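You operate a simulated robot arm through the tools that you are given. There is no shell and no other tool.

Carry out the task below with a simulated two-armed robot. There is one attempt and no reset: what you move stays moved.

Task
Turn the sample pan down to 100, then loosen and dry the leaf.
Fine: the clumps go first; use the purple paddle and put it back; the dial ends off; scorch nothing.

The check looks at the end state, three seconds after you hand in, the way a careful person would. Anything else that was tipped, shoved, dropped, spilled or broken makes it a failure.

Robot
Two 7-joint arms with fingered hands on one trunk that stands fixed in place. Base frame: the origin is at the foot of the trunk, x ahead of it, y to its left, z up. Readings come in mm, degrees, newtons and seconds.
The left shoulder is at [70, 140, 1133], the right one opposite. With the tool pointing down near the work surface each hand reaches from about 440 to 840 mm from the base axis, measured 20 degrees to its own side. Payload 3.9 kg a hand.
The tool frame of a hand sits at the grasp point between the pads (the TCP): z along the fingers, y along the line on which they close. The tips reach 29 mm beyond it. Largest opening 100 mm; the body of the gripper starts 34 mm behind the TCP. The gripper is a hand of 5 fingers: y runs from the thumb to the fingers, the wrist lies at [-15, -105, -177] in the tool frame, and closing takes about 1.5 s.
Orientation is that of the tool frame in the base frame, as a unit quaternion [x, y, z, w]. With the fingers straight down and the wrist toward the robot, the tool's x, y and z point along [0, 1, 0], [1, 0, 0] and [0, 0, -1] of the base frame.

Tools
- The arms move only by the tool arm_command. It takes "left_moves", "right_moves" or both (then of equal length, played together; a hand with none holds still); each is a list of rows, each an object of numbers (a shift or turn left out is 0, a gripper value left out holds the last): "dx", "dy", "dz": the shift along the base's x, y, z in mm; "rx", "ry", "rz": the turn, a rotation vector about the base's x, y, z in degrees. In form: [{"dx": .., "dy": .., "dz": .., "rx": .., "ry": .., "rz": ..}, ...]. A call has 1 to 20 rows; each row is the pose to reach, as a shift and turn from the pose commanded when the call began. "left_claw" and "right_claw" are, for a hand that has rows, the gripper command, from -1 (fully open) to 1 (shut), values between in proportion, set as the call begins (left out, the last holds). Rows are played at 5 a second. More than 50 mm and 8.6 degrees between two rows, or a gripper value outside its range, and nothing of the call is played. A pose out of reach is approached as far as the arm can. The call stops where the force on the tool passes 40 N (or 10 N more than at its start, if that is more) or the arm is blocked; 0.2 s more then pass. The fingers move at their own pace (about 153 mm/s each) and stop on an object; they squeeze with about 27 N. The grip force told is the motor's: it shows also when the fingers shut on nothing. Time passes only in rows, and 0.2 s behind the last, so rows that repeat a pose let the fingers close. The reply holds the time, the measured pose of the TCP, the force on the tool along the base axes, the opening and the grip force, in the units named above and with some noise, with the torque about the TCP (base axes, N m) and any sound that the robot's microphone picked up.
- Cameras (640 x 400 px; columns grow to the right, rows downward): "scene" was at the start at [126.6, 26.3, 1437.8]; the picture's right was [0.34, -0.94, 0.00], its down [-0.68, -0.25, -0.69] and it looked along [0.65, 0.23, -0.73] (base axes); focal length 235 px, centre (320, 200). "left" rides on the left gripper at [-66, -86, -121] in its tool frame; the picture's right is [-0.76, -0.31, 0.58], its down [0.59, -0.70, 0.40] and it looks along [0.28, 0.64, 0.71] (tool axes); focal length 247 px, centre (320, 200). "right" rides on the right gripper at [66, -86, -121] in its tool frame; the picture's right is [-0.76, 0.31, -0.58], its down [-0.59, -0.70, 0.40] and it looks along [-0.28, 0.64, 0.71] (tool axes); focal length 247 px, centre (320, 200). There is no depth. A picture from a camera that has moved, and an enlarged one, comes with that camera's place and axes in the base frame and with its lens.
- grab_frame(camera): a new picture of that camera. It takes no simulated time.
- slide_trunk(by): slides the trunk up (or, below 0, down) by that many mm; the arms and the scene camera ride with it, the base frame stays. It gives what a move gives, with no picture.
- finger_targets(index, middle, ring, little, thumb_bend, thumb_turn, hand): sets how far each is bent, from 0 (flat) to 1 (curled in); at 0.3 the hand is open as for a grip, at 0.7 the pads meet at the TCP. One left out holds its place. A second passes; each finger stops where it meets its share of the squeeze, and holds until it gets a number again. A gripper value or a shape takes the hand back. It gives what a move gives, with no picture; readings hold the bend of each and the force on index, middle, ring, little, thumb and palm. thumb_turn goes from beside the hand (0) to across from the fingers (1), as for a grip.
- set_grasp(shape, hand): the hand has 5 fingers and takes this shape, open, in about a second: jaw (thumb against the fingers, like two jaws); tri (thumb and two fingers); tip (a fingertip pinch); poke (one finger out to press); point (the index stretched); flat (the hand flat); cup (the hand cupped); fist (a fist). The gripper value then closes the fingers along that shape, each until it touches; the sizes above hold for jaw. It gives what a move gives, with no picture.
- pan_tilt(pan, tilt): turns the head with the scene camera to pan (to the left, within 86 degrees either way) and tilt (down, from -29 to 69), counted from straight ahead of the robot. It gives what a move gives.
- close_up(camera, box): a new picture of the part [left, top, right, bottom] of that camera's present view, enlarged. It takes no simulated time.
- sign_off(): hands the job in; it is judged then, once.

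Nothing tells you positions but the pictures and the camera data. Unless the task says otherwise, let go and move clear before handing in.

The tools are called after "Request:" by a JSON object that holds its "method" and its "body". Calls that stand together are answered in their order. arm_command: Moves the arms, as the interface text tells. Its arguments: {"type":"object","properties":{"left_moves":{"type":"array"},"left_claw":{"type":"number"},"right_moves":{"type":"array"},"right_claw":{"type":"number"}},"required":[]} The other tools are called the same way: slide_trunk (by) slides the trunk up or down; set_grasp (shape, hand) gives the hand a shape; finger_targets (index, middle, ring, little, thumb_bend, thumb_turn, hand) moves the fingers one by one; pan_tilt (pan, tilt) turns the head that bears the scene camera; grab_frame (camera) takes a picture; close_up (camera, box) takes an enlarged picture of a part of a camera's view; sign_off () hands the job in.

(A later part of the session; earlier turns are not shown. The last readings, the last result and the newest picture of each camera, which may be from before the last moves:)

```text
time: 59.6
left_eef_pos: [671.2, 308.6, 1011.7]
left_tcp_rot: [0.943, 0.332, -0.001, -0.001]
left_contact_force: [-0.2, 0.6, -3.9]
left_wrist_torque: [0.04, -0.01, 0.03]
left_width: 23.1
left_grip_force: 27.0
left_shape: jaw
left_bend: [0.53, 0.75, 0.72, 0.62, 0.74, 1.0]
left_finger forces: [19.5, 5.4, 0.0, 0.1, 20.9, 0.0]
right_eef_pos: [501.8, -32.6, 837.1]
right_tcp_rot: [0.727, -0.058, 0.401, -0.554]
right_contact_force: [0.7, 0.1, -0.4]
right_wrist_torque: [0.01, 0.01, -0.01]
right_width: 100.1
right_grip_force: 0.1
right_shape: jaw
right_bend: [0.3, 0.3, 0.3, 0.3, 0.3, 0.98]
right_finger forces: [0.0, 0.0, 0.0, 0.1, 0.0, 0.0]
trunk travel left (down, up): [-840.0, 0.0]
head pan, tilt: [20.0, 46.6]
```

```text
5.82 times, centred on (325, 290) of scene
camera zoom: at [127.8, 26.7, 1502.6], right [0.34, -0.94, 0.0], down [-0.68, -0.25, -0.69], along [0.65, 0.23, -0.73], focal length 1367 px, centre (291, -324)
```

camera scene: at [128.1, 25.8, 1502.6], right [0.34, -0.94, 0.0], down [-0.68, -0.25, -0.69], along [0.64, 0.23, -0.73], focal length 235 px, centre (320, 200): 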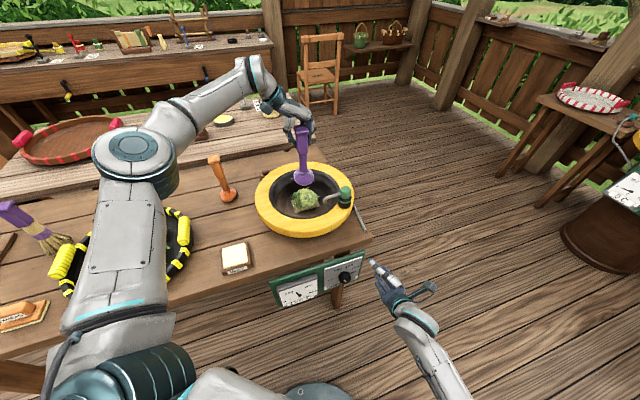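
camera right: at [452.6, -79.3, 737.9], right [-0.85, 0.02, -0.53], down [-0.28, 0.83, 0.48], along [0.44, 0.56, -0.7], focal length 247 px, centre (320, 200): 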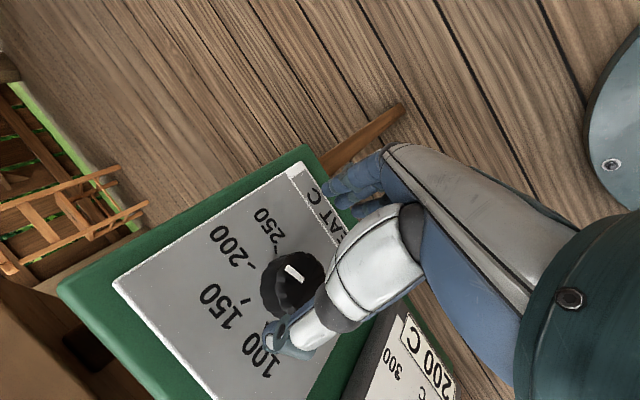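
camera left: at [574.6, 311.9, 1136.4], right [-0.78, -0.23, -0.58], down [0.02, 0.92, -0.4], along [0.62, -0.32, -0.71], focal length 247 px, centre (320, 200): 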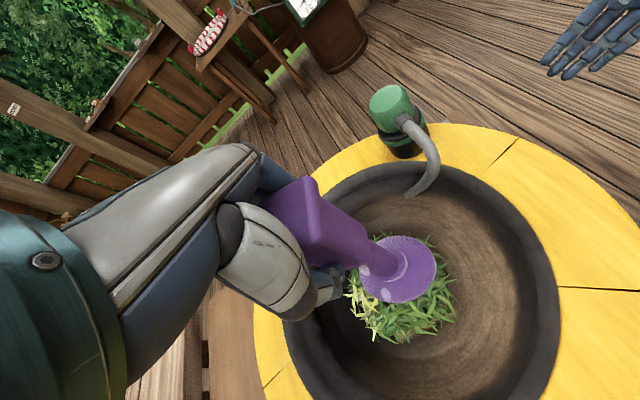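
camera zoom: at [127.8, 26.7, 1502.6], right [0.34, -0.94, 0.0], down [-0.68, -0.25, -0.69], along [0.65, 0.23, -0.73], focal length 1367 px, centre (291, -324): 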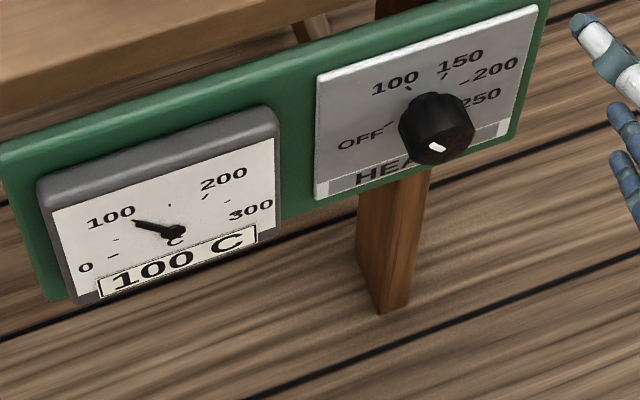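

Leaf colour is settling. I'll zoom in on the leaf and the wisps over the pan to judge dryness before the next round.

Request:
{"method": "close_up", "body": {"camera": "scene", "box": [275, 170, 335, 220]}}

Request:
{"method": "arm_command", "body": {"left_moves": [{"dx": 28, "dy": 0, "dz": 0}, {"dx": 20, "dy": 20, "dz": 0}, {"dx": 0, "dy": 28, "dz": 0}, {"dx": -20, "dy": 20, "dz": 0}, {"dx": -28, "dy": 0, "dz": 0}, {"dx": -20, "dy": -20, "dz": 0}, {"dx": 0, "dy": -28, "dz": 0}, {"dx": 20, "dy": -20, "dz": 0}, {"dx": 28, "dy": 0, "dz": 0}, {"dx": 20, "dy": 20, "dz": 0}, {"dx": 0, "dy": 28, "dz": 0}, {"dx": -20, "dy": 20, "dz": 0}, {"dx": -28, "dy": 0, "dz": 0}, {"dx": -20, "dy": -20, "dz": 0}, {"dx": 0, "dy": -28, "dz": 0}, {"dx": 20, "dy": -20, "dz": 0}, {"dx": 28, "dy": 0, "dz": 0}, {"dx": 20, "dy": 20, "dz": 0}, {"dx": 0, "dy": 15, "dz": 0}, {"dx": 0, "dy": 0, "dz": 0}]}}

Request:
{"method": "close_up", "body": {"camera": "scene", "box": [275, 170, 335, 220]}}

Request:
{"method": "close_up", "body": {"camera": "left", "box": [300, 150, 600, 400]}}

Request:
{"method": "close_up", "body": {"camera": "scene", "box": [270, 260, 380, 320]}}

```text
8.00 times, centred on (305, 195) of scene
camera zoom: at [127.8, 26.7, 1502.6], right [0.34, -0.94, 0.0], down [-0.68, -0.25, -0.69], along [0.65, 0.23, -0.73], focal length 1879 px, centre (440, 240)
```

zoom: 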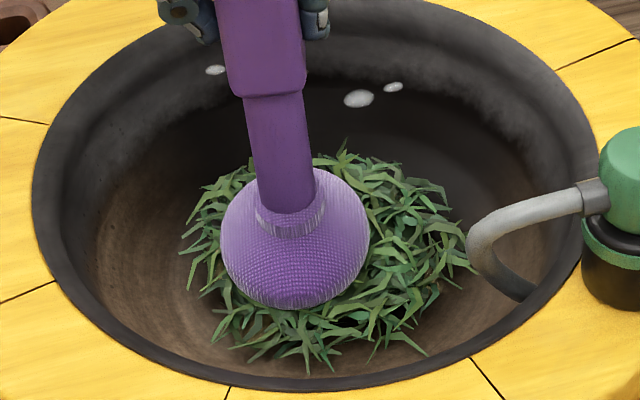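

```text
time: 63.8
left_eef_pos: [671.7, 309.2, 1010.5]
left_tcp_rot: [0.943, 0.332, -0.001, 0.0]
left_contact_force: [0.4, -0.9, -4.5]
left_wrist_torque: [0.0, -0.03, 0.01]
left_width: 22.8
left_grip_force: 26.9
left_shape: jaw
left_bend: [0.53, 0.75, 0.72, 0.62, 0.74, 1.0]
left_finger forces: [19.3, 5.5, 0.0, 0.1, 20.4, 0.1]
right_eef_pos: [503.6, -34.1, 836.9]
right_tcp_rot: [0.727, -0.057, 0.402, -0.554]
right_contact_force: [-0.5, 0.0, -0.2]
right_wrist_torque: [-0.01, -0.01, -0.02]
right_width: 99.8
right_grip_force: 0.1
right_shape: jaw
right_bend: [0.3, 0.3, 0.3, 0.3, 0.3, 0.98]
right_finger forces: [0.0, 0.1, 0.0, 0.1, 0.0, 0.0]
trunk travel left (down, up): [-840.0, 0.0]
head pan, tilt: [20.0, 46.6]
```

```text
8.00 times, centred on (305, 195) of scene
camera zoom: at [128.3, 25.3, 1502.6], right [0.34, -0.94, 0.0], down [-0.68, -0.25, -0.69], along [0.64, 0.23, -0.73], focal length 1879 px, centre (440, 240)
```

zoom: 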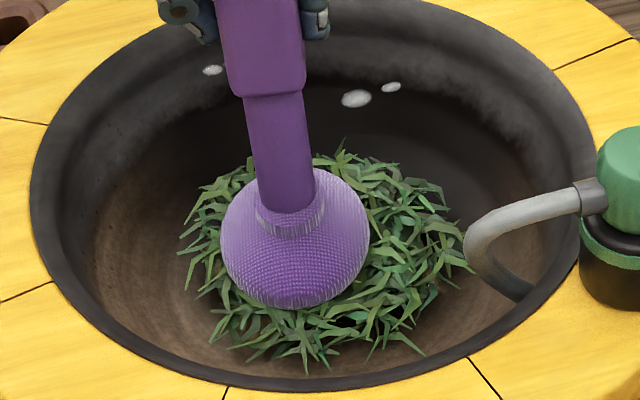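

```text
1.60 times, centred on (450, 275) of left
camera zoom: at [567.7, 334.1, 1132.4], right [-0.78, -0.23, -0.58], down [0.02, 0.92, -0.4], along [0.62, -0.32, -0.71], focal length 395 px, centre (112, 80)
```

zoom: 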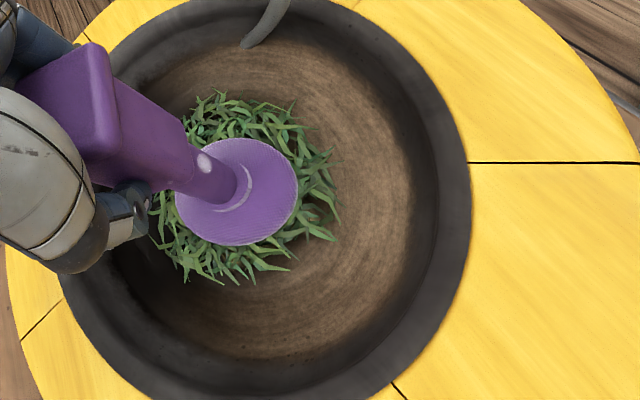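

```text
5.82 times, centred on (325, 290) of scene
camera zoom: at [128.3, 25.3, 1502.6], right [0.34, -0.94, 0.0], down [-0.68, -0.25, -0.69], along [0.64, 0.23, -0.73], focal length 1367 px, centre (291, -324)
```

zoom: 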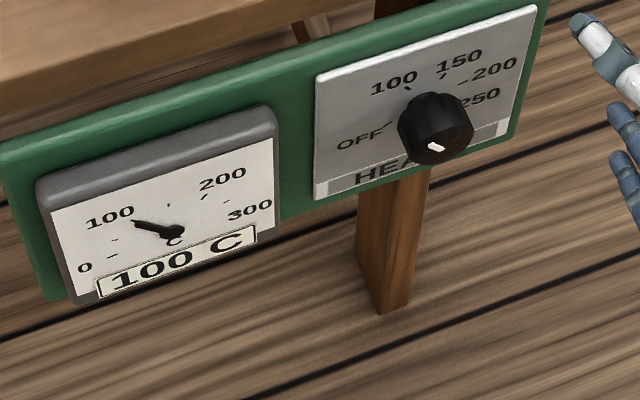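

The leaf looks dull green and even; to be sure it's dried through I'll stir more with wider strokes and cross strokes, then compare again.

Request:
{"method": "arm_command", "body": {"left_moves": [{"dx": 30, "dy": -5, "dz": 0}, {"dx": 22, "dy": -28, "dz": 0}, {"dx": 0, "dy": -36, "dz": 0}, {"dx": -22, "dy": -28, "dz": 0}, {"dx": -32, "dy": -5, "dz": 0}, {"dx": -22, "dy": 18, "dz": 0}, {"dx": 0, "dy": 28, "dz": 0}, {"dx": 22, "dy": 18, "dz": 0}, {"dx": 32, "dy": -5, "dz": 0}, {"dx": 0, "dy": -5, "dz": 0}, {"dx": -32, "dy": -5, "dz": 0}, {"dx": -15, "dy": 12, "dz": 0}, {"dx": 0, "dy": 28, "dz": 0}, {"dx": 0, "dy": 0, "dz": 0}, {"dx": 0, "dy": -36, "dz": 0}, {"dx": 22, "dy": -28, "dz": 0}, {"dx": 30, "dy": -5, "dz": 0}, {"dx": 22, "dy": 18, "dz": 0}, {"dx": 0, "dy": 28, "dz": 0}, {"dx": 0, "dy": 0, "dz": 0}]}}

Request:
{"method": "close_up", "body": {"camera": "scene", "box": [275, 170, 335, 220]}}

Request:
{"method": "close_up", "body": {"camera": "left", "box": [300, 150, 600, 400]}}

```text
time: 68.0
left_eef_pos: [674.0, 307.7, 1012.0]
left_tcp_rot: [0.943, 0.332, 0.0, -0.001]
left_contact_force: [0.9, -0.2, -3.9]
left_wrist_torque: [0.05, -0.01, -0.01]
left_width: 22.6
left_grip_force: 27.1
left_shape: jaw
left_bend: [0.53, 0.76, 0.72, 0.62, 0.74, 1.0]
left_finger forces: [19.5, 5.8, 0.0, 0.1, 20.3, 0.0]
right_eef_pos: [503.1, -35.5, 837.9]
right_tcp_rot: [0.726, -0.058, 0.402, -0.555]
right_contact_force: [-0.2, 0.2, -0.7]
right_wrist_torque: [-0.02, -0.01, -0.02]
right_width: 99.7
right_grip_force: 0.1
right_shape: jaw
right_bend: [0.3, 0.3, 0.3, 0.3, 0.3, 0.98]
right_finger forces: [0.1, 0.0, 0.0, 0.0, 0.1, 0.0]
trunk travel left (down, up): [-840.0, 0.0]
head pan, tilt: [20.0, 46.6]
```

```text
8.00 times, centred on (305, 195) of scene
camera zoom: at [128.3, 24.0, 1502.7], right [0.34, -0.94, 0.0], down [-0.68, -0.25, -0.69], along [0.64, 0.24, -0.73], focal length 1879 px, centre (440, 240)
```

zoom: 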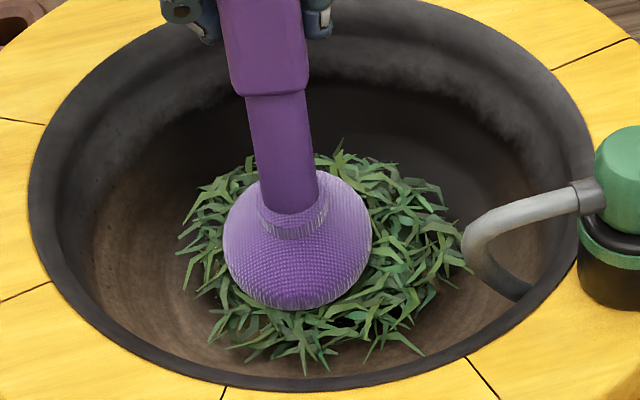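

```text
1.60 times, centred on (450, 275) of left
camera zoom: at [568.6, 332.3, 1132.8], right [-0.78, -0.23, -0.58], down [0.02, 0.92, -0.4], along [0.62, -0.32, -0.71], focal length 395 px, centre (112, 80)
```

zoom: 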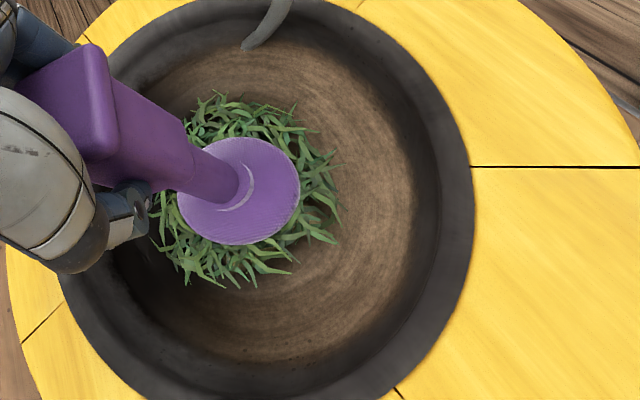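

The steam wisps have gone, so the leaf is dry. The dial should go off soon; I'll lift the paddle 170 mm straight up so that lowering the trunk for the right arm keeps it just over the leaf.

Request:
{"method": "arm_command", "body": {"left_moves": [{"dx": 4, "dy": -10, "dz": 30}, {"dx": 6, "dy": -15, "dz": 65}, {"dx": 6, "dy": -15, "dz": 100}, {"dx": 6, "dy": -15, "dz": 135}, {"dx": 6, "dy": -15, "dz": 172}]}}

Request:
{"method": "close_up", "body": {"camera": "scene", "box": [250, 110, 360, 230]}}

Request:
{"method": "grab_frame", "body": {"camera": "left"}}

```text
time: 69.2
left_eef_pos: [675.2, 293.3, 1184.5]
left_tcp_rot: [0.943, 0.333, 0.001, 0.0]
left_contact_force: [0.6, -0.8, -3.2]
left_wrist_torque: [0.04, -0.02, 0.01]
left_width: 22.6
left_grip_force: 27.1
left_shape: jaw
left_bend: [0.53, 0.76, 0.72, 0.62, 0.74, 1.0]
left_finger forces: [19.6, 5.4, 0.0, 0.1, 20.4, 0.0]
right_eef_pos: [502.4, -34.1, 838.9]
right_tcp_rot: [0.727, -0.057, 0.402, -0.554]
right_contact_force: [-0.6, -0.7, 0.5]
right_wrist_torque: [0.02, 0.04, -0.01]
right_width: 99.7
right_grip_force: 0.0
right_shape: jaw
right_bend: [0.3, 0.3, 0.3, 0.3, 0.3, 0.98]
right_finger forces: [0.0, 0.0, 0.0, 0.0, 0.0, 0.0]
trunk travel left (down, up): [-840.0, 0.0]
head pan, tilt: [20.0, 46.6]
```

```text
3.33 times, centred on (305, 170) of scene
camera zoom: at [126.6, 25.6, 1502.7], right [0.34, -0.94, 0.0], down [-0.68, -0.25, -0.69], along [0.65, 0.23, -0.73], focal length 783 px, centre (370, 300)
```

zoom: 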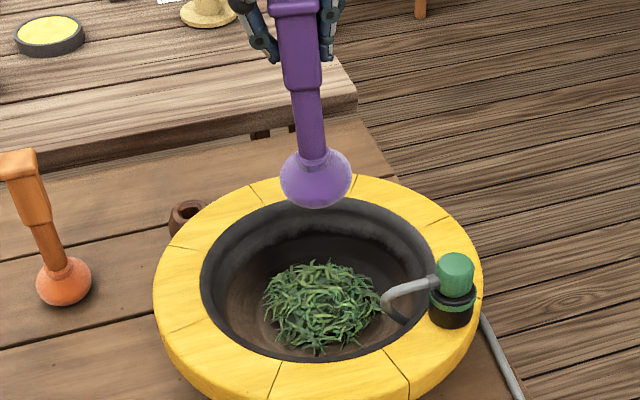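

```text
taken
camera left: at [572.0, 319.4, 1305.5], right [-0.78, -0.23, -0.58], down [0.02, 0.92, -0.4], along [0.62, -0.32, -0.71], focal length 247 px, centre (320, 200)
```

left: 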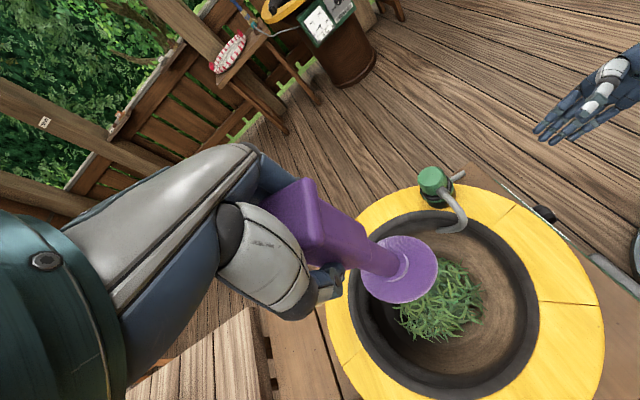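

The leaf lies loose and dull green with no browning. Now I'll lower the trunk 165 mm: the paddle returns to just over the leaf and the right arm gets back to dial height.

Request:
{"method": "slide_trunk", "body": {"by": -165}}

```text
time: 71.1
left_eef_pos: [676.3, 293.4, 1016.6]
left_tcp_rot: [0.943, 0.333, -0.001, 0.0]
left_contact_force: [-0.3, 0.6, -3.9]
left_wrist_torque: [0.06, -0.04, 0.0]
left_width: 22.7
left_grip_force: 26.7
left_shape: jaw
left_bend: [0.53, 0.76, 0.72, 0.62, 0.74, 1.0]
left_finger forces: [19.6, 5.3, 0.0, 0.0, 20.6, 0.0]
right_eef_pos: [502.8, -34.5, 672.9]
right_tcp_rot: [0.727, -0.057, 0.402, -0.555]
right_contact_force: [-0.2, -0.1, -1.0]
right_wrist_torque: [0.02, 0.0, 0.01]
right_width: 99.6
right_grip_force: 0.1
right_shape: jaw
right_bend: [0.3, 0.3, 0.3, 0.3, 0.3, 0.98]
right_finger forces: [0.0, 0.0, 0.0, 0.0, 0.0, 0.1]
trunk travel left (down, up): [-675.0, 165.0]
head pan, tilt: [20.0, 46.6]
```

Both arms are in place. I'll bring the right hand in front of the knob again while the left keeps the leaf moving gently.

Request:
{"method": "arm_command", "body": {"right_moves": [{"dx": -2, "dy": 18, "dz": -5, "rx": 3, "ry": 2, "rz": -1}, {"dx": -3, "dy": 38, "dz": -10, "rx": 6, "ry": 4, "rz": -2}, {"dx": -3, "dy": 58, "dz": -16, "rx": 9, "ry": 6, "rz": -3}, {"dx": -3, "dy": 77, "dz": -21, "rx": 11.8, "ry": 8, "rz": -3.7}], "left_moves": [{"dx": 12, "dy": 0, "dz": -3}, {"dx": 0, "dy": 15, "dz": -3}, {"dx": -15, "dy": 0, "dz": -3}, {"dx": 0, "dy": 0, "dz": -3}]}}

Request:
{"method": "close_up", "body": {"camera": "right", "box": [200, 150, 460, 400]}}

Request:
{"method": "close_up", "body": {"camera": "scene", "box": [320, 220, 400, 290]}}

```text
time: 72.1
left_eef_pos: [677.4, 293.8, 1012.8]
left_tcp_rot: [0.943, 0.332, -0.001, 0.0]
left_contact_force: [-0.5, -0.5, -4.6]
left_wrist_torque: [0.04, 0.0, 0.0]
left_width: 22.8
left_grip_force: 27.1
left_shape: jaw
left_bend: [0.53, 0.76, 0.72, 0.62, 0.74, 1.0]
left_finger forces: [19.6, 5.7, 0.1, 0.1, 20.3, 0.1]
right_eef_pos: [499.9, 44.0, 650.4]
right_tcp_rot: [0.69, -0.16, 0.358, -0.608]
right_contact_force: [0.2, -0.1, 0.5]
right_wrist_torque: [-0.02, -0.03, 0.0]
right_width: 99.8
right_grip_force: 0.0
right_shape: jaw
right_bend: [0.3, 0.3, 0.3, 0.3, 0.3, 0.98]
right_finger forces: [0.0, 0.0, 0.1, 0.1, 0.0, 0.0]
trunk travel left (down, up): [-675.0, 165.0]
head pan, tilt: [20.0, 46.6]
```

```text
1.60 times, centred on (330, 275) of right
camera zoom: at [445.4, -68.2, 750.6], right [-0.86, 0.01, -0.52], down [-0.28, 0.82, 0.49], along [0.43, 0.57, -0.7], focal length 395 px, centre (304, 80)
```

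zoom: 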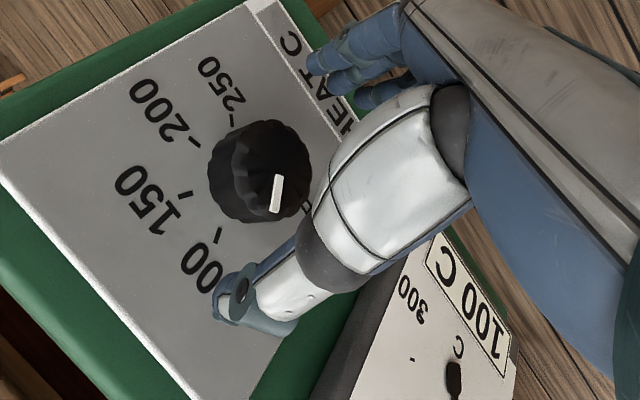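

```text
5.71 times, centred on (360, 255) of scene
camera zoom: at [128.7, 26.8, 1337.5], right [0.34, -0.94, 0.0], down [-0.68, -0.25, -0.69], along [0.64, 0.23, -0.73], focal length 1342 px, centre (91, -114)
```

zoom: 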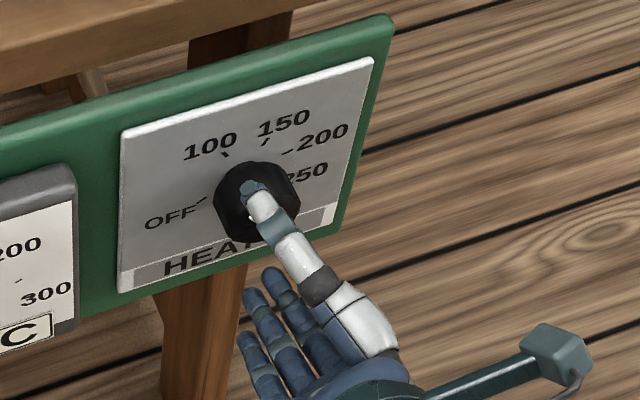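

The hand is back at the same good pre-grasp spot. I'll move in around the cap.

Request:
{"method": "arm_command", "body": {"right_moves": [{"dx": 9, "dy": 6, "dz": 1}, {"dx": 18, "dy": 12, "dz": 1.5}, {"dx": 26, "dy": 17, "dz": 2}], "left_moves": [{"dx": 12, "dy": 6, "dz": 0}, {"dx": -4, "dy": 18, "dz": 0}, {"dx": -8, "dy": 6, "dz": 0}]}}

Request:
{"method": "close_up", "body": {"camera": "right", "box": [200, 150, 460, 400]}}

```text
time: 72.9
left_eef_pos: [670.1, 298.4, 1014.2]
left_tcp_rot: [0.944, 0.331, 0.0, -0.002]
left_contact_force: [0.0, -0.6, -4.1]
left_wrist_torque: [0.04, 0.0, -0.01]
left_width: 22.9
left_grip_force: 27.2
left_shape: jaw
left_bend: [0.53, 0.76, 0.72, 0.62, 0.74, 1.0]
left_finger forces: [19.5, 5.5, 0.1, 0.1, 20.3, 0.0]
right_eef_pos: [527.2, 60.0, 652.6]
right_tcp_rot: [0.69, -0.161, 0.36, -0.608]
right_contact_force: [0.8, -0.6, 0.5]
right_wrist_torque: [0.02, 0.01, 0.04]
right_width: 99.6
right_grip_force: 0.1
right_shape: jaw
right_bend: [0.3, 0.3, 0.3, 0.3, 0.3, 0.98]
right_finger forces: [0.1, 0.0, 0.0, 0.0, 0.1, 0.0]
trunk travel left (down, up): [-675.0, 165.0]
head pan, tilt: [20.0, 46.6]
```

```text
1.60 times, centred on (330, 275) of right
camera zoom: at [470.7, -52.4, 752.7], right [-0.86, 0.02, -0.52], down [-0.28, 0.82, 0.49], along [0.43, 0.57, -0.7], focal length 395 px, centre (304, 80)
```

zoom: 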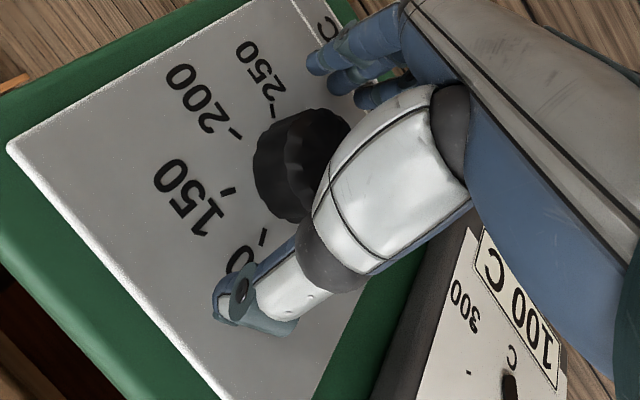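

The hand is around the cap. Before gripping I'll supinate a bit so there is room for a controlled counter-clockwise stroke.

Request:
{"method": "arm_command", "body": {"right_moves": [{"rx": 6.2, "ry": 5.0}, {"rx": 12.4, "ry": 10.1}], "left_moves": [{"dx": 10, "dy": -6, "dz": 0}, {"dx": 4, "dy": -12, "dz": 0}]}}

Request:
{"method": "close_up", "body": {"camera": "right", "box": [200, 150, 460, 400]}}

```text
time: 73.5
left_eef_pos: [673.2, 290.1, 1014.8]
left_tcp_rot: [0.943, 0.333, 0.0, 0.0]
left_contact_force: [-0.1, 0.3, -4.7]
left_wrist_torque: [0.1, -0.01, 0.04]
left_width: 22.9
left_grip_force: 27.2
left_shape: jaw
left_bend: [0.53, 0.76, 0.72, 0.62, 0.74, 1.0]
left_finger forces: [19.5, 5.3, 0.0, 0.0, 20.4, 0.0]
right_eef_pos: [528.0, 62.4, 643.0]
right_tcp_rot: [-0.648, 0.248, -0.277, 0.665]
right_contact_force: [-0.2, -0.1, 1.6]
right_wrist_torque: [0.03, -0.01, -0.04]
right_width: 99.6
right_grip_force: 0.0
right_shape: jaw
right_bend: [0.3, 0.3, 0.3, 0.3, 0.3, 0.98]
right_finger forces: [0.0, 0.0, 0.0, 0.1, 0.0, 0.1]
right hand out of reach, approached as far as the arm can: row 2
trunk travel left (down, up): [-675.0, 165.0]
head pan, tilt: [20.0, 46.6]
```

```text
1.60 times, centred on (330, 275) of right
camera zoom: at [489.6, -71.3, 724.6], right [-0.93, 0.11, -0.35], down [-0.18, 0.69, 0.7], along [0.32, 0.72, -0.62], focal length 395 px, centre (304, 80)
```

zoom: 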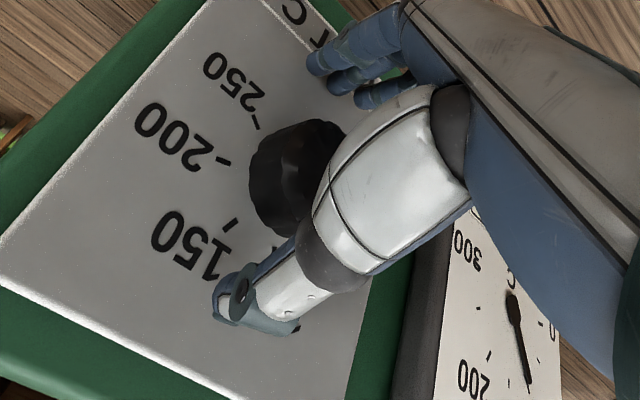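

The palm is now fully up around the cap. I'll grip the knob here.

Request:
{"method": "arm_command", "body": {"right_claw": 1, "right_moves": [{"dz": 4}, {"dz": 4}, {"dz": 4}, {"dz": 4}, {"dz": 4}], "left_moves": [{"dx": 10, "dy": 8}, {"dx": 0, "dy": 18}, {"dx": -12, "dy": 8}, {"dx": -4, "dy": -6}, {"dx": 0, "dy": 0}]}}

Request:
{"method": "close_up", "body": {"camera": "right", "box": [200, 150, 460, 400]}}

Request:
{"method": "close_up", "body": {"camera": "scene", "box": [320, 220, 400, 290]}}

```text
time: 74.7
left_eef_pos: [672.7, 288.7, 1015.7]
left_tcp_rot: [0.943, 0.332, 0.001, 0.0]
left_contact_force: [0.0, -0.7, -4.4]
left_wrist_torque: [0.09, 0.0, -0.02]
left_width: 22.8
left_grip_force: 26.8
left_shape: jaw
left_bend: [0.53, 0.76, 0.72, 0.62, 0.74, 1.0]
left_finger forces: [19.5, 5.5, 0.1, 0.1, 20.4, 0.1]
right_eef_pos: [527.1, 61.4, 644.3]
right_tcp_rot: [-0.648, 0.247, -0.277, 0.665]
right_contact_force: [-2.9, -1.7, 10.3]
right_wrist_torque: [0.16, -0.11, 0.05]
right_width: 37.5
right_grip_force: 26.8
right_shape: jaw
right_bend: [0.77, 0.57, 0.73, 0.56, 0.37, 0.98]
right_finger forces: [4.9, 13.2, 0.1, 0.0, 27.0, 0.0]
right hand out of reach, approached as far as the arm can: row 1, 2, 3, 4, 5
trunk travel left (down, up): [-675.0, 165.0]
head pan, tilt: [20.0, 46.6]
```

```text
1.60 times, centred on (330, 275) of right
camera zoom: at [489.1, -71.8, 726.0], right [-0.93, 0.11, -0.35], down [-0.19, 0.69, 0.7], along [0.32, 0.72, -0.62], focal length 395 px, centre (304, 80)
```

zoom: 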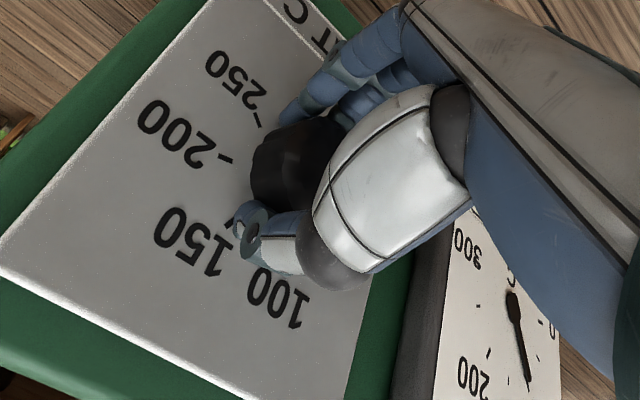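

```text
5.71 times, centred on (360, 255) of scene
camera zoom: at [125.2, 26.3, 1338.0], right [0.34, -0.94, 0.0], down [-0.68, -0.25, -0.69], along [0.65, 0.23, -0.73], focal length 1342 px, centre (91, -114)
```

zoom: 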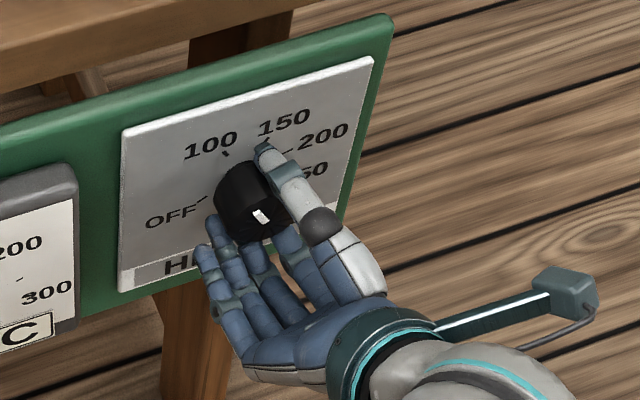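

Gripped by thumb, middle and index. Now a 16° counter-clockwise stroke back to the comfortable attitude.

Request:
{"method": "arm_command", "body": {"right_moves": [{"dz": 3, "rx": -6.2, "ry": -5.0}, {"dz": 6, "rx": -12.4, "ry": -10.1}], "left_moves": [{"dx": 8, "dy": 8}, {"dx": 0, "dy": 14}]}}

Request:
{"method": "close_up", "body": {"camera": "scene", "box": [320, 220, 400, 290]}}

Request:
{"method": "close_up", "body": {"camera": "right", "box": [200, 150, 460, 400]}}

```text
time: 75.3
left_eef_pos: [671.2, 304.4, 1015.9]
left_tcp_rot: [0.943, 0.332, 0.0, 0.0]
left_contact_force: [0.6, 0.3, -4.1]
left_wrist_torque: [0.07, -0.03, -0.01]
left_width: 22.6
left_grip_force: 26.9
left_shape: jaw
left_bend: [0.53, 0.76, 0.72, 0.62, 0.74, 1.0]
left_finger forces: [19.5, 5.4, 0.0, 0.1, 20.3, 0.0]
right_eef_pos: [527.5, 60.9, 649.3]
right_tcp_rot: [0.691, -0.16, 0.361, -0.606]
right_contact_force: [-2.8, -1.7, 4.3]
right_wrist_torque: [0.1, 0.0, 0.09]
right_width: 36.1
right_grip_force: 27.3
right_shape: jaw
right_bend: [0.48, 0.57, 0.73, 0.56, 0.36, 0.97]
right_finger forces: [6.8, 14.4, 0.0, 0.0, 24.8, 0.1]
trunk travel left (down, up): [-675.0, 165.0]
head pan, tilt: [20.0, 46.6]
```

```text
5.71 times, centred on (360, 255) of scene
camera zoom: at [125.8, 27.0, 1337.7], right [0.34, -0.94, 0.0], down [-0.68, -0.25, -0.69], along [0.65, 0.23, -0.73], focal length 1342 px, centre (91, -114)
```

zoom: 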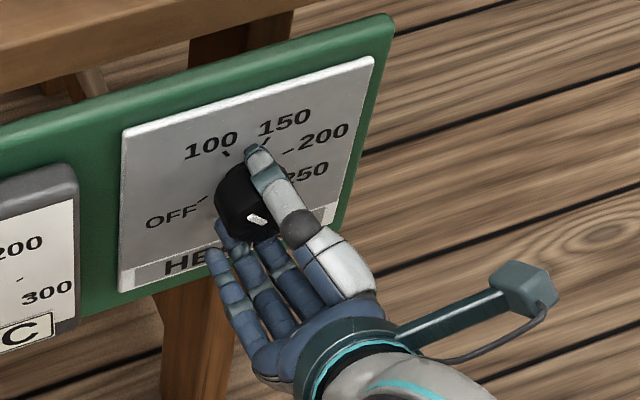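

```text
1.60 times, centred on (330, 275) of right
camera zoom: at [472.0, -50.9, 749.3], right [-0.85, 0.02, -0.52], down [-0.28, 0.83, 0.49], along [0.44, 0.56, -0.7], focal length 395 px, centre (304, 80)
```

zoom: 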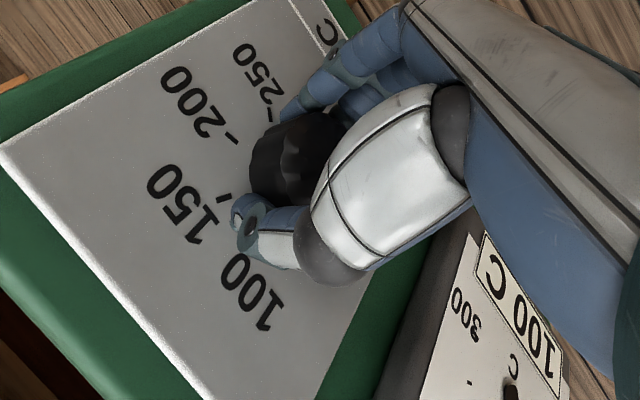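

That stroke followed cleanly. From here I'll continue the counter-clockwise turn the way that worked before, another 16°, and look.

Request:
{"method": "arm_command", "body": {"right_moves": [{"dx": -0.4, "dy": 0.5, "dz": 0.6, "rx": -6.2, "ry": -5.0}, {"dx": -0.8, "dy": 1.0, "dz": 1.2, "rx": -12.4, "ry": -10.1}], "left_moves": [{"dx": -8, "dy": -8}, {"dx": 0, "dy": -14}]}}

Request:
{"method": "close_up", "body": {"camera": "scene", "box": [320, 220, 400, 290]}}

Request:
{"method": "close_up", "body": {"camera": "scene", "box": [330, 235, 370, 260]}}

Request:
{"method": "close_up", "body": {"camera": "right", "box": [200, 150, 460, 400]}}

```text
time: 75.9
left_eef_pos: [675.0, 286.4, 1015.3]
left_tcp_rot: [0.943, 0.333, -0.001, -0.001]
left_contact_force: [-0.2, -0.2, -4.3]
left_wrist_torque: [0.05, 0.01, 0.0]
left_width: 22.8
left_grip_force: 27.0
left_shape: jaw
left_bend: [0.53, 0.76, 0.72, 0.62, 0.74, 1.0]
left_finger forces: [19.5, 5.3, 0.1, 0.1, 20.2, 0.0]
right_eef_pos: [563.3, 15.8, 685.8]
right_tcp_rot: [0.724, -0.066, 0.408, -0.552]
right_contact_force: [-0.1, -0.2, -0.8]
right_wrist_torque: [0.01, -0.01, -0.01]
right_width: 22.1
right_grip_force: 27.0
right_shape: jaw
right_bend: [0.78, 0.75, 0.74, 0.57, 0.84, 1.0]
right_finger forces: [0.1, 0.0, 0.0, 0.1, 0.0, 0.1]
right hand out of reach, approached as far as the arm can: row 1, 2
trunk travel left (down, up): [-675.0, 165.0]
head pan, tilt: [20.0, 46.6]
```

```text
5.71 times, centred on (360, 255) of scene
camera zoom: at [127.8, 25.2, 1337.6], right [0.34, -0.94, 0.0], down [-0.68, -0.25, -0.69], along [0.65, 0.23, -0.73], focal length 1342 px, centre (91, -114)
```

zoom: 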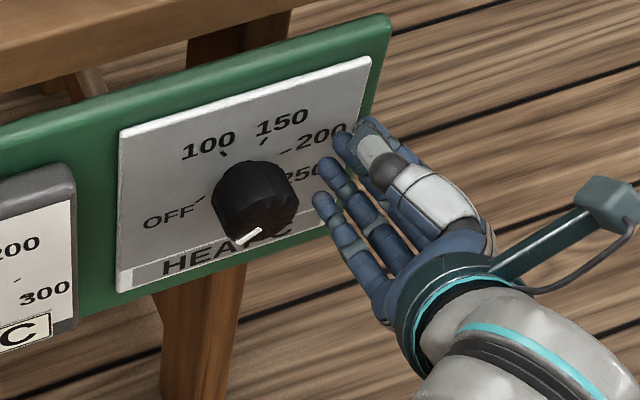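

```text
16.00 times, centred on (350, 248) of scene
camera zoom: at [127.8, 25.2, 1337.6], right [0.34, -0.94, 0.0], down [-0.68, -0.25, -0.69], along [0.65, 0.23, -0.73], focal length 3758 px, centre (-160, -560)
```

zoom: 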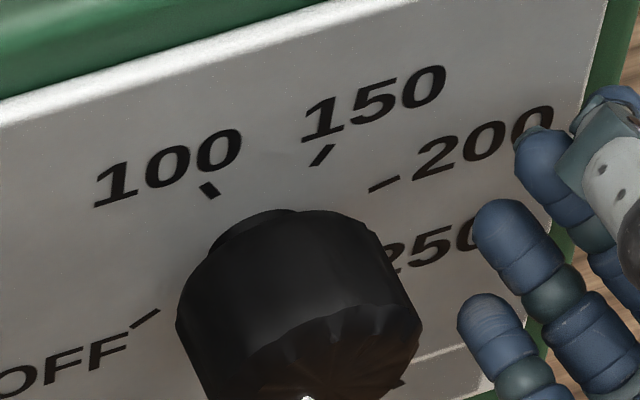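

```text
1.60 times, centred on (330, 275) of right
camera zoom: at [497.3, -76.9, 799.0], right [-0.77, -0.14, -0.62], down [-0.37, 0.89, 0.27], along [0.51, 0.44, -0.74], focal length 395 px, centre (304, 80)
```

zoom: 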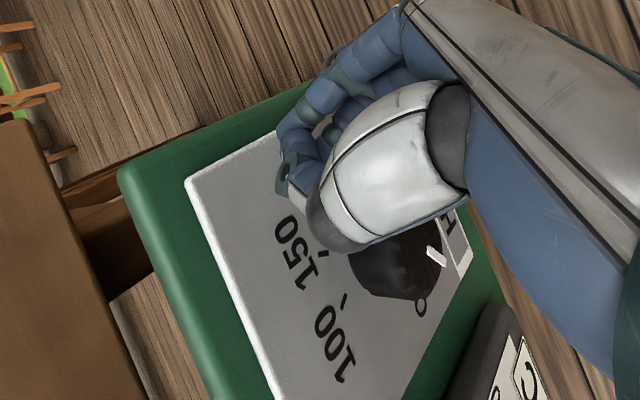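

The dial mark now points at OFF. I'll open the right hand and back it away from the panel, then check the dial from close up.

Request:
{"method": "arm_command", "body": {"right_claw": -1, "right_moves": [{"dx": -25, "dy": -20, "dz": 0}, {"dx": -50, "dy": -40, "dz": 0}, {"dx": -80, "dy": -70, "dz": 0}], "left_moves": [{"dx": 6, "dy": 8}, {"dx": -6, "dy": 8}, {"dx": 0, "dy": 4}]}}

Request:
{"method": "close_up", "body": {"camera": "scene", "box": [330, 238, 370, 268]}}

Request:
{"method": "close_up", "body": {"camera": "scene", "box": [250, 225, 380, 305]}}

Request:
{"method": "grab_frame", "body": {"camera": "right"}}

```text
time: 76.7
left_eef_pos: [674.4, 291.4, 1014.7]
left_tcp_rot: [0.943, 0.332, 0.0, -0.001]
left_contact_force: [-0.2, -0.5, -3.5]
left_wrist_torque: [0.02, 0.0, -0.02]
left_width: 22.7
left_grip_force: 27.0
left_shape: jaw
left_bend: [0.53, 0.76, 0.72, 0.62, 0.74, 1.0]
left_finger forces: [19.6, 5.3, 0.0, 0.1, 20.3, 0.1]
right_eef_pos: [499.6, -33.5, 670.3]
right_tcp_rot: [0.726, -0.061, 0.399, -0.557]
right_contact_force: [0.1, -0.4, -1.0]
right_wrist_torque: [0.02, -0.03, 0.01]
right_width: 99.9
right_grip_force: 0.1
right_shape: jaw
right_bend: [0.3, 0.3, 0.3, 0.3, 0.3, 0.98]
right_finger forces: [0.0, 0.0, 0.1, 0.0, 0.0, 0.0]
right hand out of reach, approached as far as the arm can: row 3
trunk travel left (down, up): [-675.0, 165.0]
head pan, tilt: [20.0, 46.6]
```

```text
13.33 times, centred on (350, 253) of scene
camera zoom: at [128.5, 25.0, 1337.6], right [0.34, -0.94, 0.0], down [-0.68, -0.25, -0.69], along [0.64, 0.23, -0.73], focal length 3132 px, centre (-80, -507)
```

zoom: 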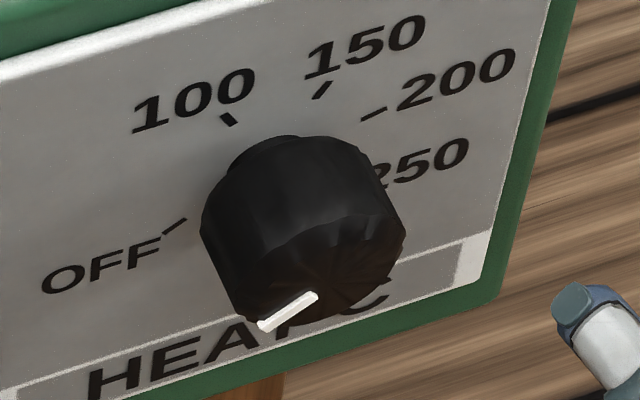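

```text
4.92 times, centred on (315, 265) of scene
camera zoom: at [128.5, 25.0, 1337.6], right [0.34, -0.94, 0.0], down [-0.68, -0.25, -0.69], along [0.64, 0.23, -0.73], focal length 1156 px, centre (345, -120)
```

zoom: 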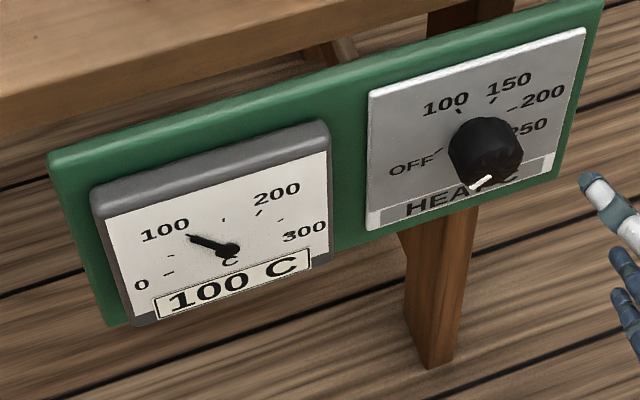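

```text
taken
camera right: at [436.1, -128.3, 782.8], right [-0.77, -0.15, -0.61], down [-0.39, 0.88, 0.28], along [0.5, 0.45, -0.74], focal length 247 px, centre (320, 200)
```

right: 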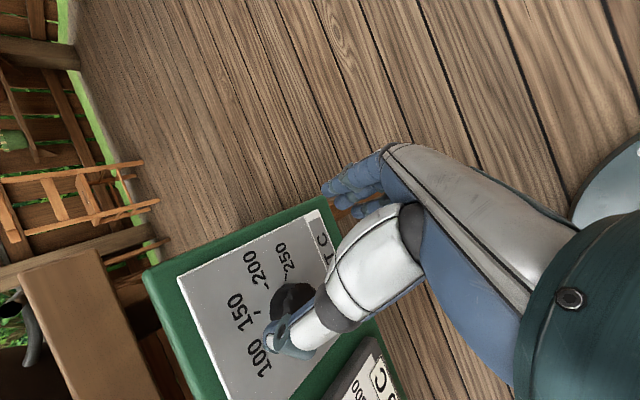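

The dial reads within a few degrees of OFF; I'll measure it more exactly later. Now I'll raise the trunk again, which lifts the paddle clear of the pan.

Request:
{"method": "slide_trunk", "body": {"by": 165}}

Request:
{"method": "grab_frame", "body": {"camera": "left"}}

Request:
{"method": "close_up", "body": {"camera": "scene", "box": [240, 100, 380, 320]}}

```text
time: 78.6
left_eef_pos: [673.7, 292.9, 1180.2]
left_tcp_rot: [0.943, 0.332, 0.0, -0.001]
left_contact_force: [0.6, 0.0, -4.9]
left_wrist_torque: [0.05, 0.03, 0.02]
left_width: 22.6
left_grip_force: 27.1
left_shape: jaw
left_bend: [0.53, 0.76, 0.72, 0.62, 0.74, 1.0]
left_finger forces: [19.5, 5.3, 0.1, 0.1, 20.4, 0.0]
right_eef_pos: [500.0, -33.3, 834.1]
right_tcp_rot: [0.727, -0.06, 0.398, -0.557]
right_contact_force: [0.1, -0.8, -0.4]
right_wrist_torque: [0.0, 0.0, 0.03]
right_width: 99.5
right_grip_force: 0.0
right_shape: jaw
right_bend: [0.3, 0.3, 0.3, 0.3, 0.3, 0.98]
right_finger forces: [0.0, 0.1, 0.0, 0.0, 0.0, 0.0]
trunk travel left (down, up): [-840.0, 0.0]
head pan, tilt: [20.0, 46.6]
```

```text
taken
camera left: at [568.9, 318.2, 1301.8], right [-0.78, -0.23, -0.58], down [0.02, 0.92, -0.4], along [0.62, -0.32, -0.71], focal length 247 px, centre (320, 200)
```

left: 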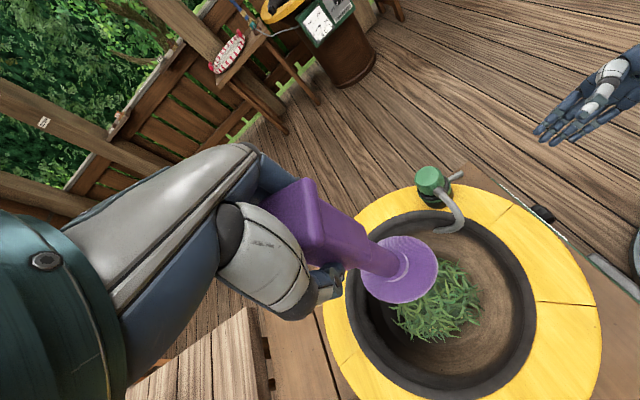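

```text
1.82 times, centred on (310, 210) of scene
camera zoom: at [127.5, 26.5, 1502.6], right [0.34, -0.94, 0.0], down [-0.68, -0.25, -0.69], along [0.65, 0.23, -0.73], focal length 427 px, centre (338, 182)
```

zoom: 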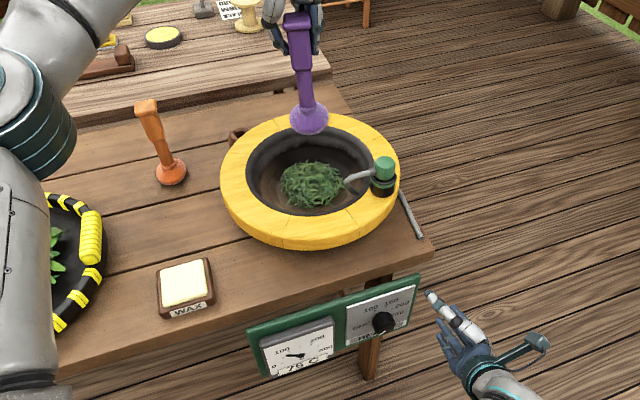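

The pan is cooling (about 75 °C). I'll carry the paddle back over the rim to its home spot and lower it to just above the bench.

Request:
{"method": "arm_command", "body": {"left_moves": [{"dx": -18, "dy": 29, "dz": 0}, {"dx": -37, "dy": 59, "dz": 0}, {"dx": -55, "dy": 88, "dz": -5}, {"dx": -74, "dy": 117, "dz": -10}, {"dx": -92, "dy": 147, "dz": -20}, {"dx": -111, "dy": 176, "dz": -35}, {"dx": -130, "dy": 205, "dz": -50}, {"dx": -147.6, "dy": 234, "dz": -65}, {"dx": -147.6, "dy": 234, "dz": -100}, {"dx": -147.6, "dy": 234, "dz": -135}, {"dx": -147.6, "dy": 234, "dz": -165}, {"dx": -147.6, "dy": 234, "dz": -185}]}}

Request:
{"method": "grab_frame", "body": {"camera": "left"}}

Request:
{"method": "close_up", "body": {"camera": "scene", "box": [160, 130, 280, 250]}}

```text
time: 81.2
left_eef_pos: [525.7, 525.0, 993.9]
left_tcp_rot: [0.943, 0.332, 0.0, 0.0]
left_contact_force: [0.3, 1.4, -3.2]
left_wrist_torque: [0.02, 0.0, 0.02]
left_width: 22.9
left_grip_force: 27.1
left_shape: jaw
left_bend: [0.53, 0.76, 0.72, 0.62, 0.74, 1.0]
left_finger forces: [19.4, 5.3, 0.0, 0.1, 20.2, 0.0]
right_eef_pos: [499.0, -32.4, 833.9]
right_tcp_rot: [0.726, -0.06, 0.399, -0.556]
right_contact_force: [-0.2, 0.2, -0.1]
right_wrist_torque: [-0.01, -0.01, 0.01]
right_width: 99.7
right_grip_force: 0.1
right_shape: jaw
right_bend: [0.3, 0.3, 0.3, 0.3, 0.3, 0.98]
right_finger forces: [0.0, 0.0, 0.0, 0.0, 0.0, 0.1]
trunk travel left (down, up): [-840.0, 0.0]
head pan, tilt: [20.0, 46.6]
```

```text
taken
camera left: at [422.0, 552.1, 1116.6], right [-0.78, -0.23, -0.58], down [0.02, 0.92, -0.4], along [0.62, -0.32, -0.71], focal length 247 px, centre (320, 200)
```

left: 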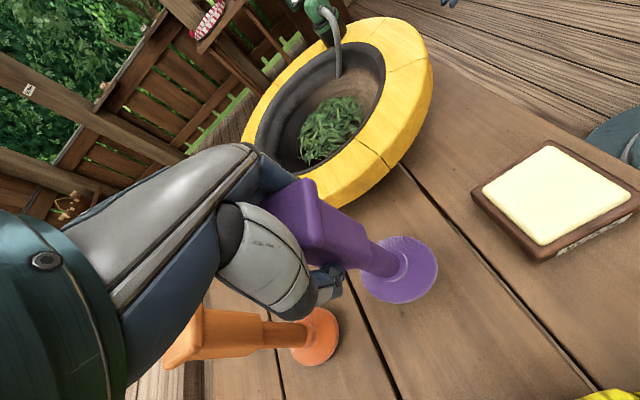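

```text
3.33 times, centred on (220, 190) of scene
camera zoom: at [127.7, 27.0, 1502.7], right [0.34, -0.94, 0.0], down [-0.68, -0.25, -0.69], along [0.65, 0.23, -0.73], focal length 783 px, centre (653, 233)
```

zoom: 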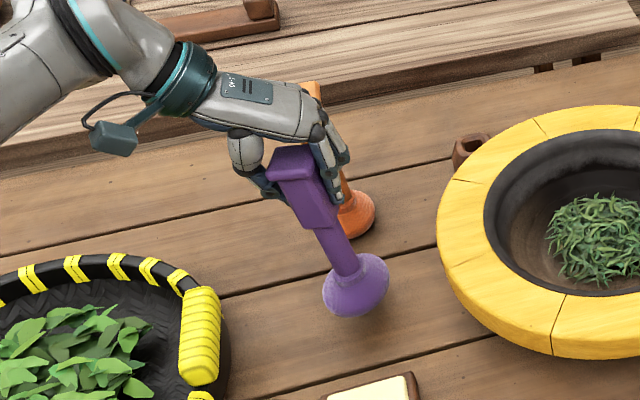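

The paddle leans about 6° but is right over its spot. I'll lower it slowly to contact, watching the force.

Request:
{"method": "arm_command", "body": {"left_moves": [{"dx": 0, "dy": 4, "dz": -9}, {"dx": 0, "dy": 4, "dz": -16}, {"dx": 0, "dy": 4, "dz": -21}]}}

```text
time: 82.0
left_eef_pos: [524.9, 530.6, 973.8]
left_tcp_rot: [0.943, 0.332, 0.0, -0.001]
left_contact_force: [0.0, -0.7, -3.8]
left_wrist_torque: [0.05, 0.01, 0.0]
left_width: 23.1
left_grip_force: 27.2
left_shape: jaw
left_bend: [0.53, 0.76, 0.72, 0.62, 0.74, 1.0]
left_finger forces: [19.2, 5.0, 0.1, 0.0, 20.2, 0.0]
right_eef_pos: [498.6, -32.2, 834.8]
right_tcp_rot: [0.727, -0.06, 0.399, -0.556]
right_contact_force: [-0.2, 1.3, 0.2]
right_wrist_torque: [-0.03, 0.02, 0.02]
right_width: 99.9
right_grip_force: 0.1
right_shape: jaw
right_bend: [0.3, 0.3, 0.3, 0.3, 0.3, 0.98]
right_finger forces: [0.1, 0.1, 0.1, 0.1, 0.0, 0.0]
trunk travel left (down, up): [-840.0, 0.0]
head pan, tilt: [20.0, 46.6]
```

Request:
{"method": "arm_command", "body": {"left_moves": [{"dz": -2}, {"dz": -4}, {"dz": -6}]}}

Request:
{"method": "close_up", "body": {"camera": "scene", "box": [160, 130, 280, 250]}}

```text
time: 82.8
left_eef_pos: [525.4, 530.8, 969.0]
left_tcp_rot: [0.943, 0.332, 0.0, 0.0]
left_contact_force: [-0.4, 0.7, -4.5]
left_wrist_torque: [0.06, 0.02, -0.02]
left_width: 22.9
left_grip_force: 26.6
left_shape: jaw
left_bend: [0.53, 0.76, 0.72, 0.62, 0.74, 1.0]
left_finger forces: [19.3, 5.0, 0.0, 0.0, 20.2, 0.0]
right_eef_pos: [499.0, -33.2, 835.1]
right_tcp_rot: [0.726, -0.06, 0.399, -0.557]
right_contact_force: [0.9, -0.1, -0.1]
right_wrist_torque: [-0.03, 0.0, 0.0]
right_width: 99.7
right_grip_force: 0.1
right_shape: jaw
right_bend: [0.3, 0.3, 0.3, 0.3, 0.3, 0.98]
right_finger forces: [0.0, 0.0, 0.0, 0.0, 0.0, 0.0]
trunk travel left (down, up): [-840.0, 0.0]
head pan, tilt: [20.0, 46.6]
```

```text
3.33 times, centred on (220, 190) of scene
camera zoom: at [127.2, 26.8, 1502.7], right [0.34, -0.94, 0.0], down [-0.68, -0.25, -0.69], along [0.65, 0.23, -0.73], focal length 783 px, centre (653, 233)
```

zoom: 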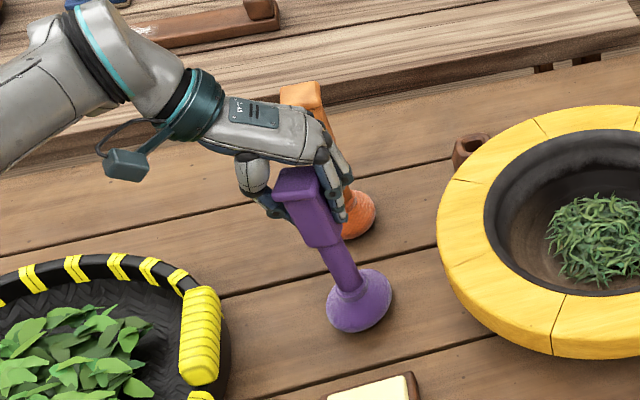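

No contact yet; I'll continue down in 2 mm steps.

Request:
{"method": "arm_command", "body": {"left_moves": [{"dz": -2}, {"dz": -4}, {"dz": -6}, {"dz": -7.5}]}}

Request:
{"method": "close_up", "body": {"camera": "scene", "box": [160, 130, 280, 250]}}

```text
time: 83.8
left_eef_pos: [524.1, 528.5, 966.2]
left_tcp_rot: [0.943, 0.332, 0.002, 0.001]
left_contact_force: [0.8, -1.3, 14.8]
left_wrist_torque: [0.14, -0.04, 0.0]
left_width: 23.7
left_grip_force: 27.4
left_shape: jaw
left_bend: [0.53, 0.76, 0.72, 0.62, 0.74, 1.0]
left_finger forces: [23.3, 6.4, 0.0, 0.0, 23.2, 0.0]
right_eef_pos: [497.9, -34.3, 836.3]
right_tcp_rot: [0.725, -0.06, 0.399, -0.557]
right_contact_force: [0.0, 0.0, 0.3]
right_wrist_torque: [0.0, 0.03, 0.0]
right_width: 99.8
right_grip_force: 0.0
right_shape: jaw
right_bend: [0.3, 0.3, 0.3, 0.3, 0.3, 0.98]
right_finger forces: [0.0, 0.0, 0.1, 0.0, 0.0, 0.0]
trunk travel left (down, up): [-840.0, 0.0]
head pan, tilt: [20.0, 46.6]
```

```text
3.33 times, centred on (220, 190) of scene
camera zoom: at [124.6, 23.7, 1503.3], right [0.34, -0.94, 0.0], down [-0.68, -0.25, -0.69], along [0.65, 0.24, -0.73], focal length 783 px, centre (653, 233)
```

zoom: 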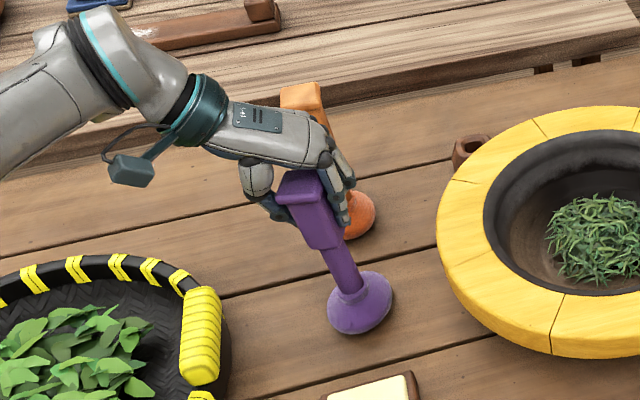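

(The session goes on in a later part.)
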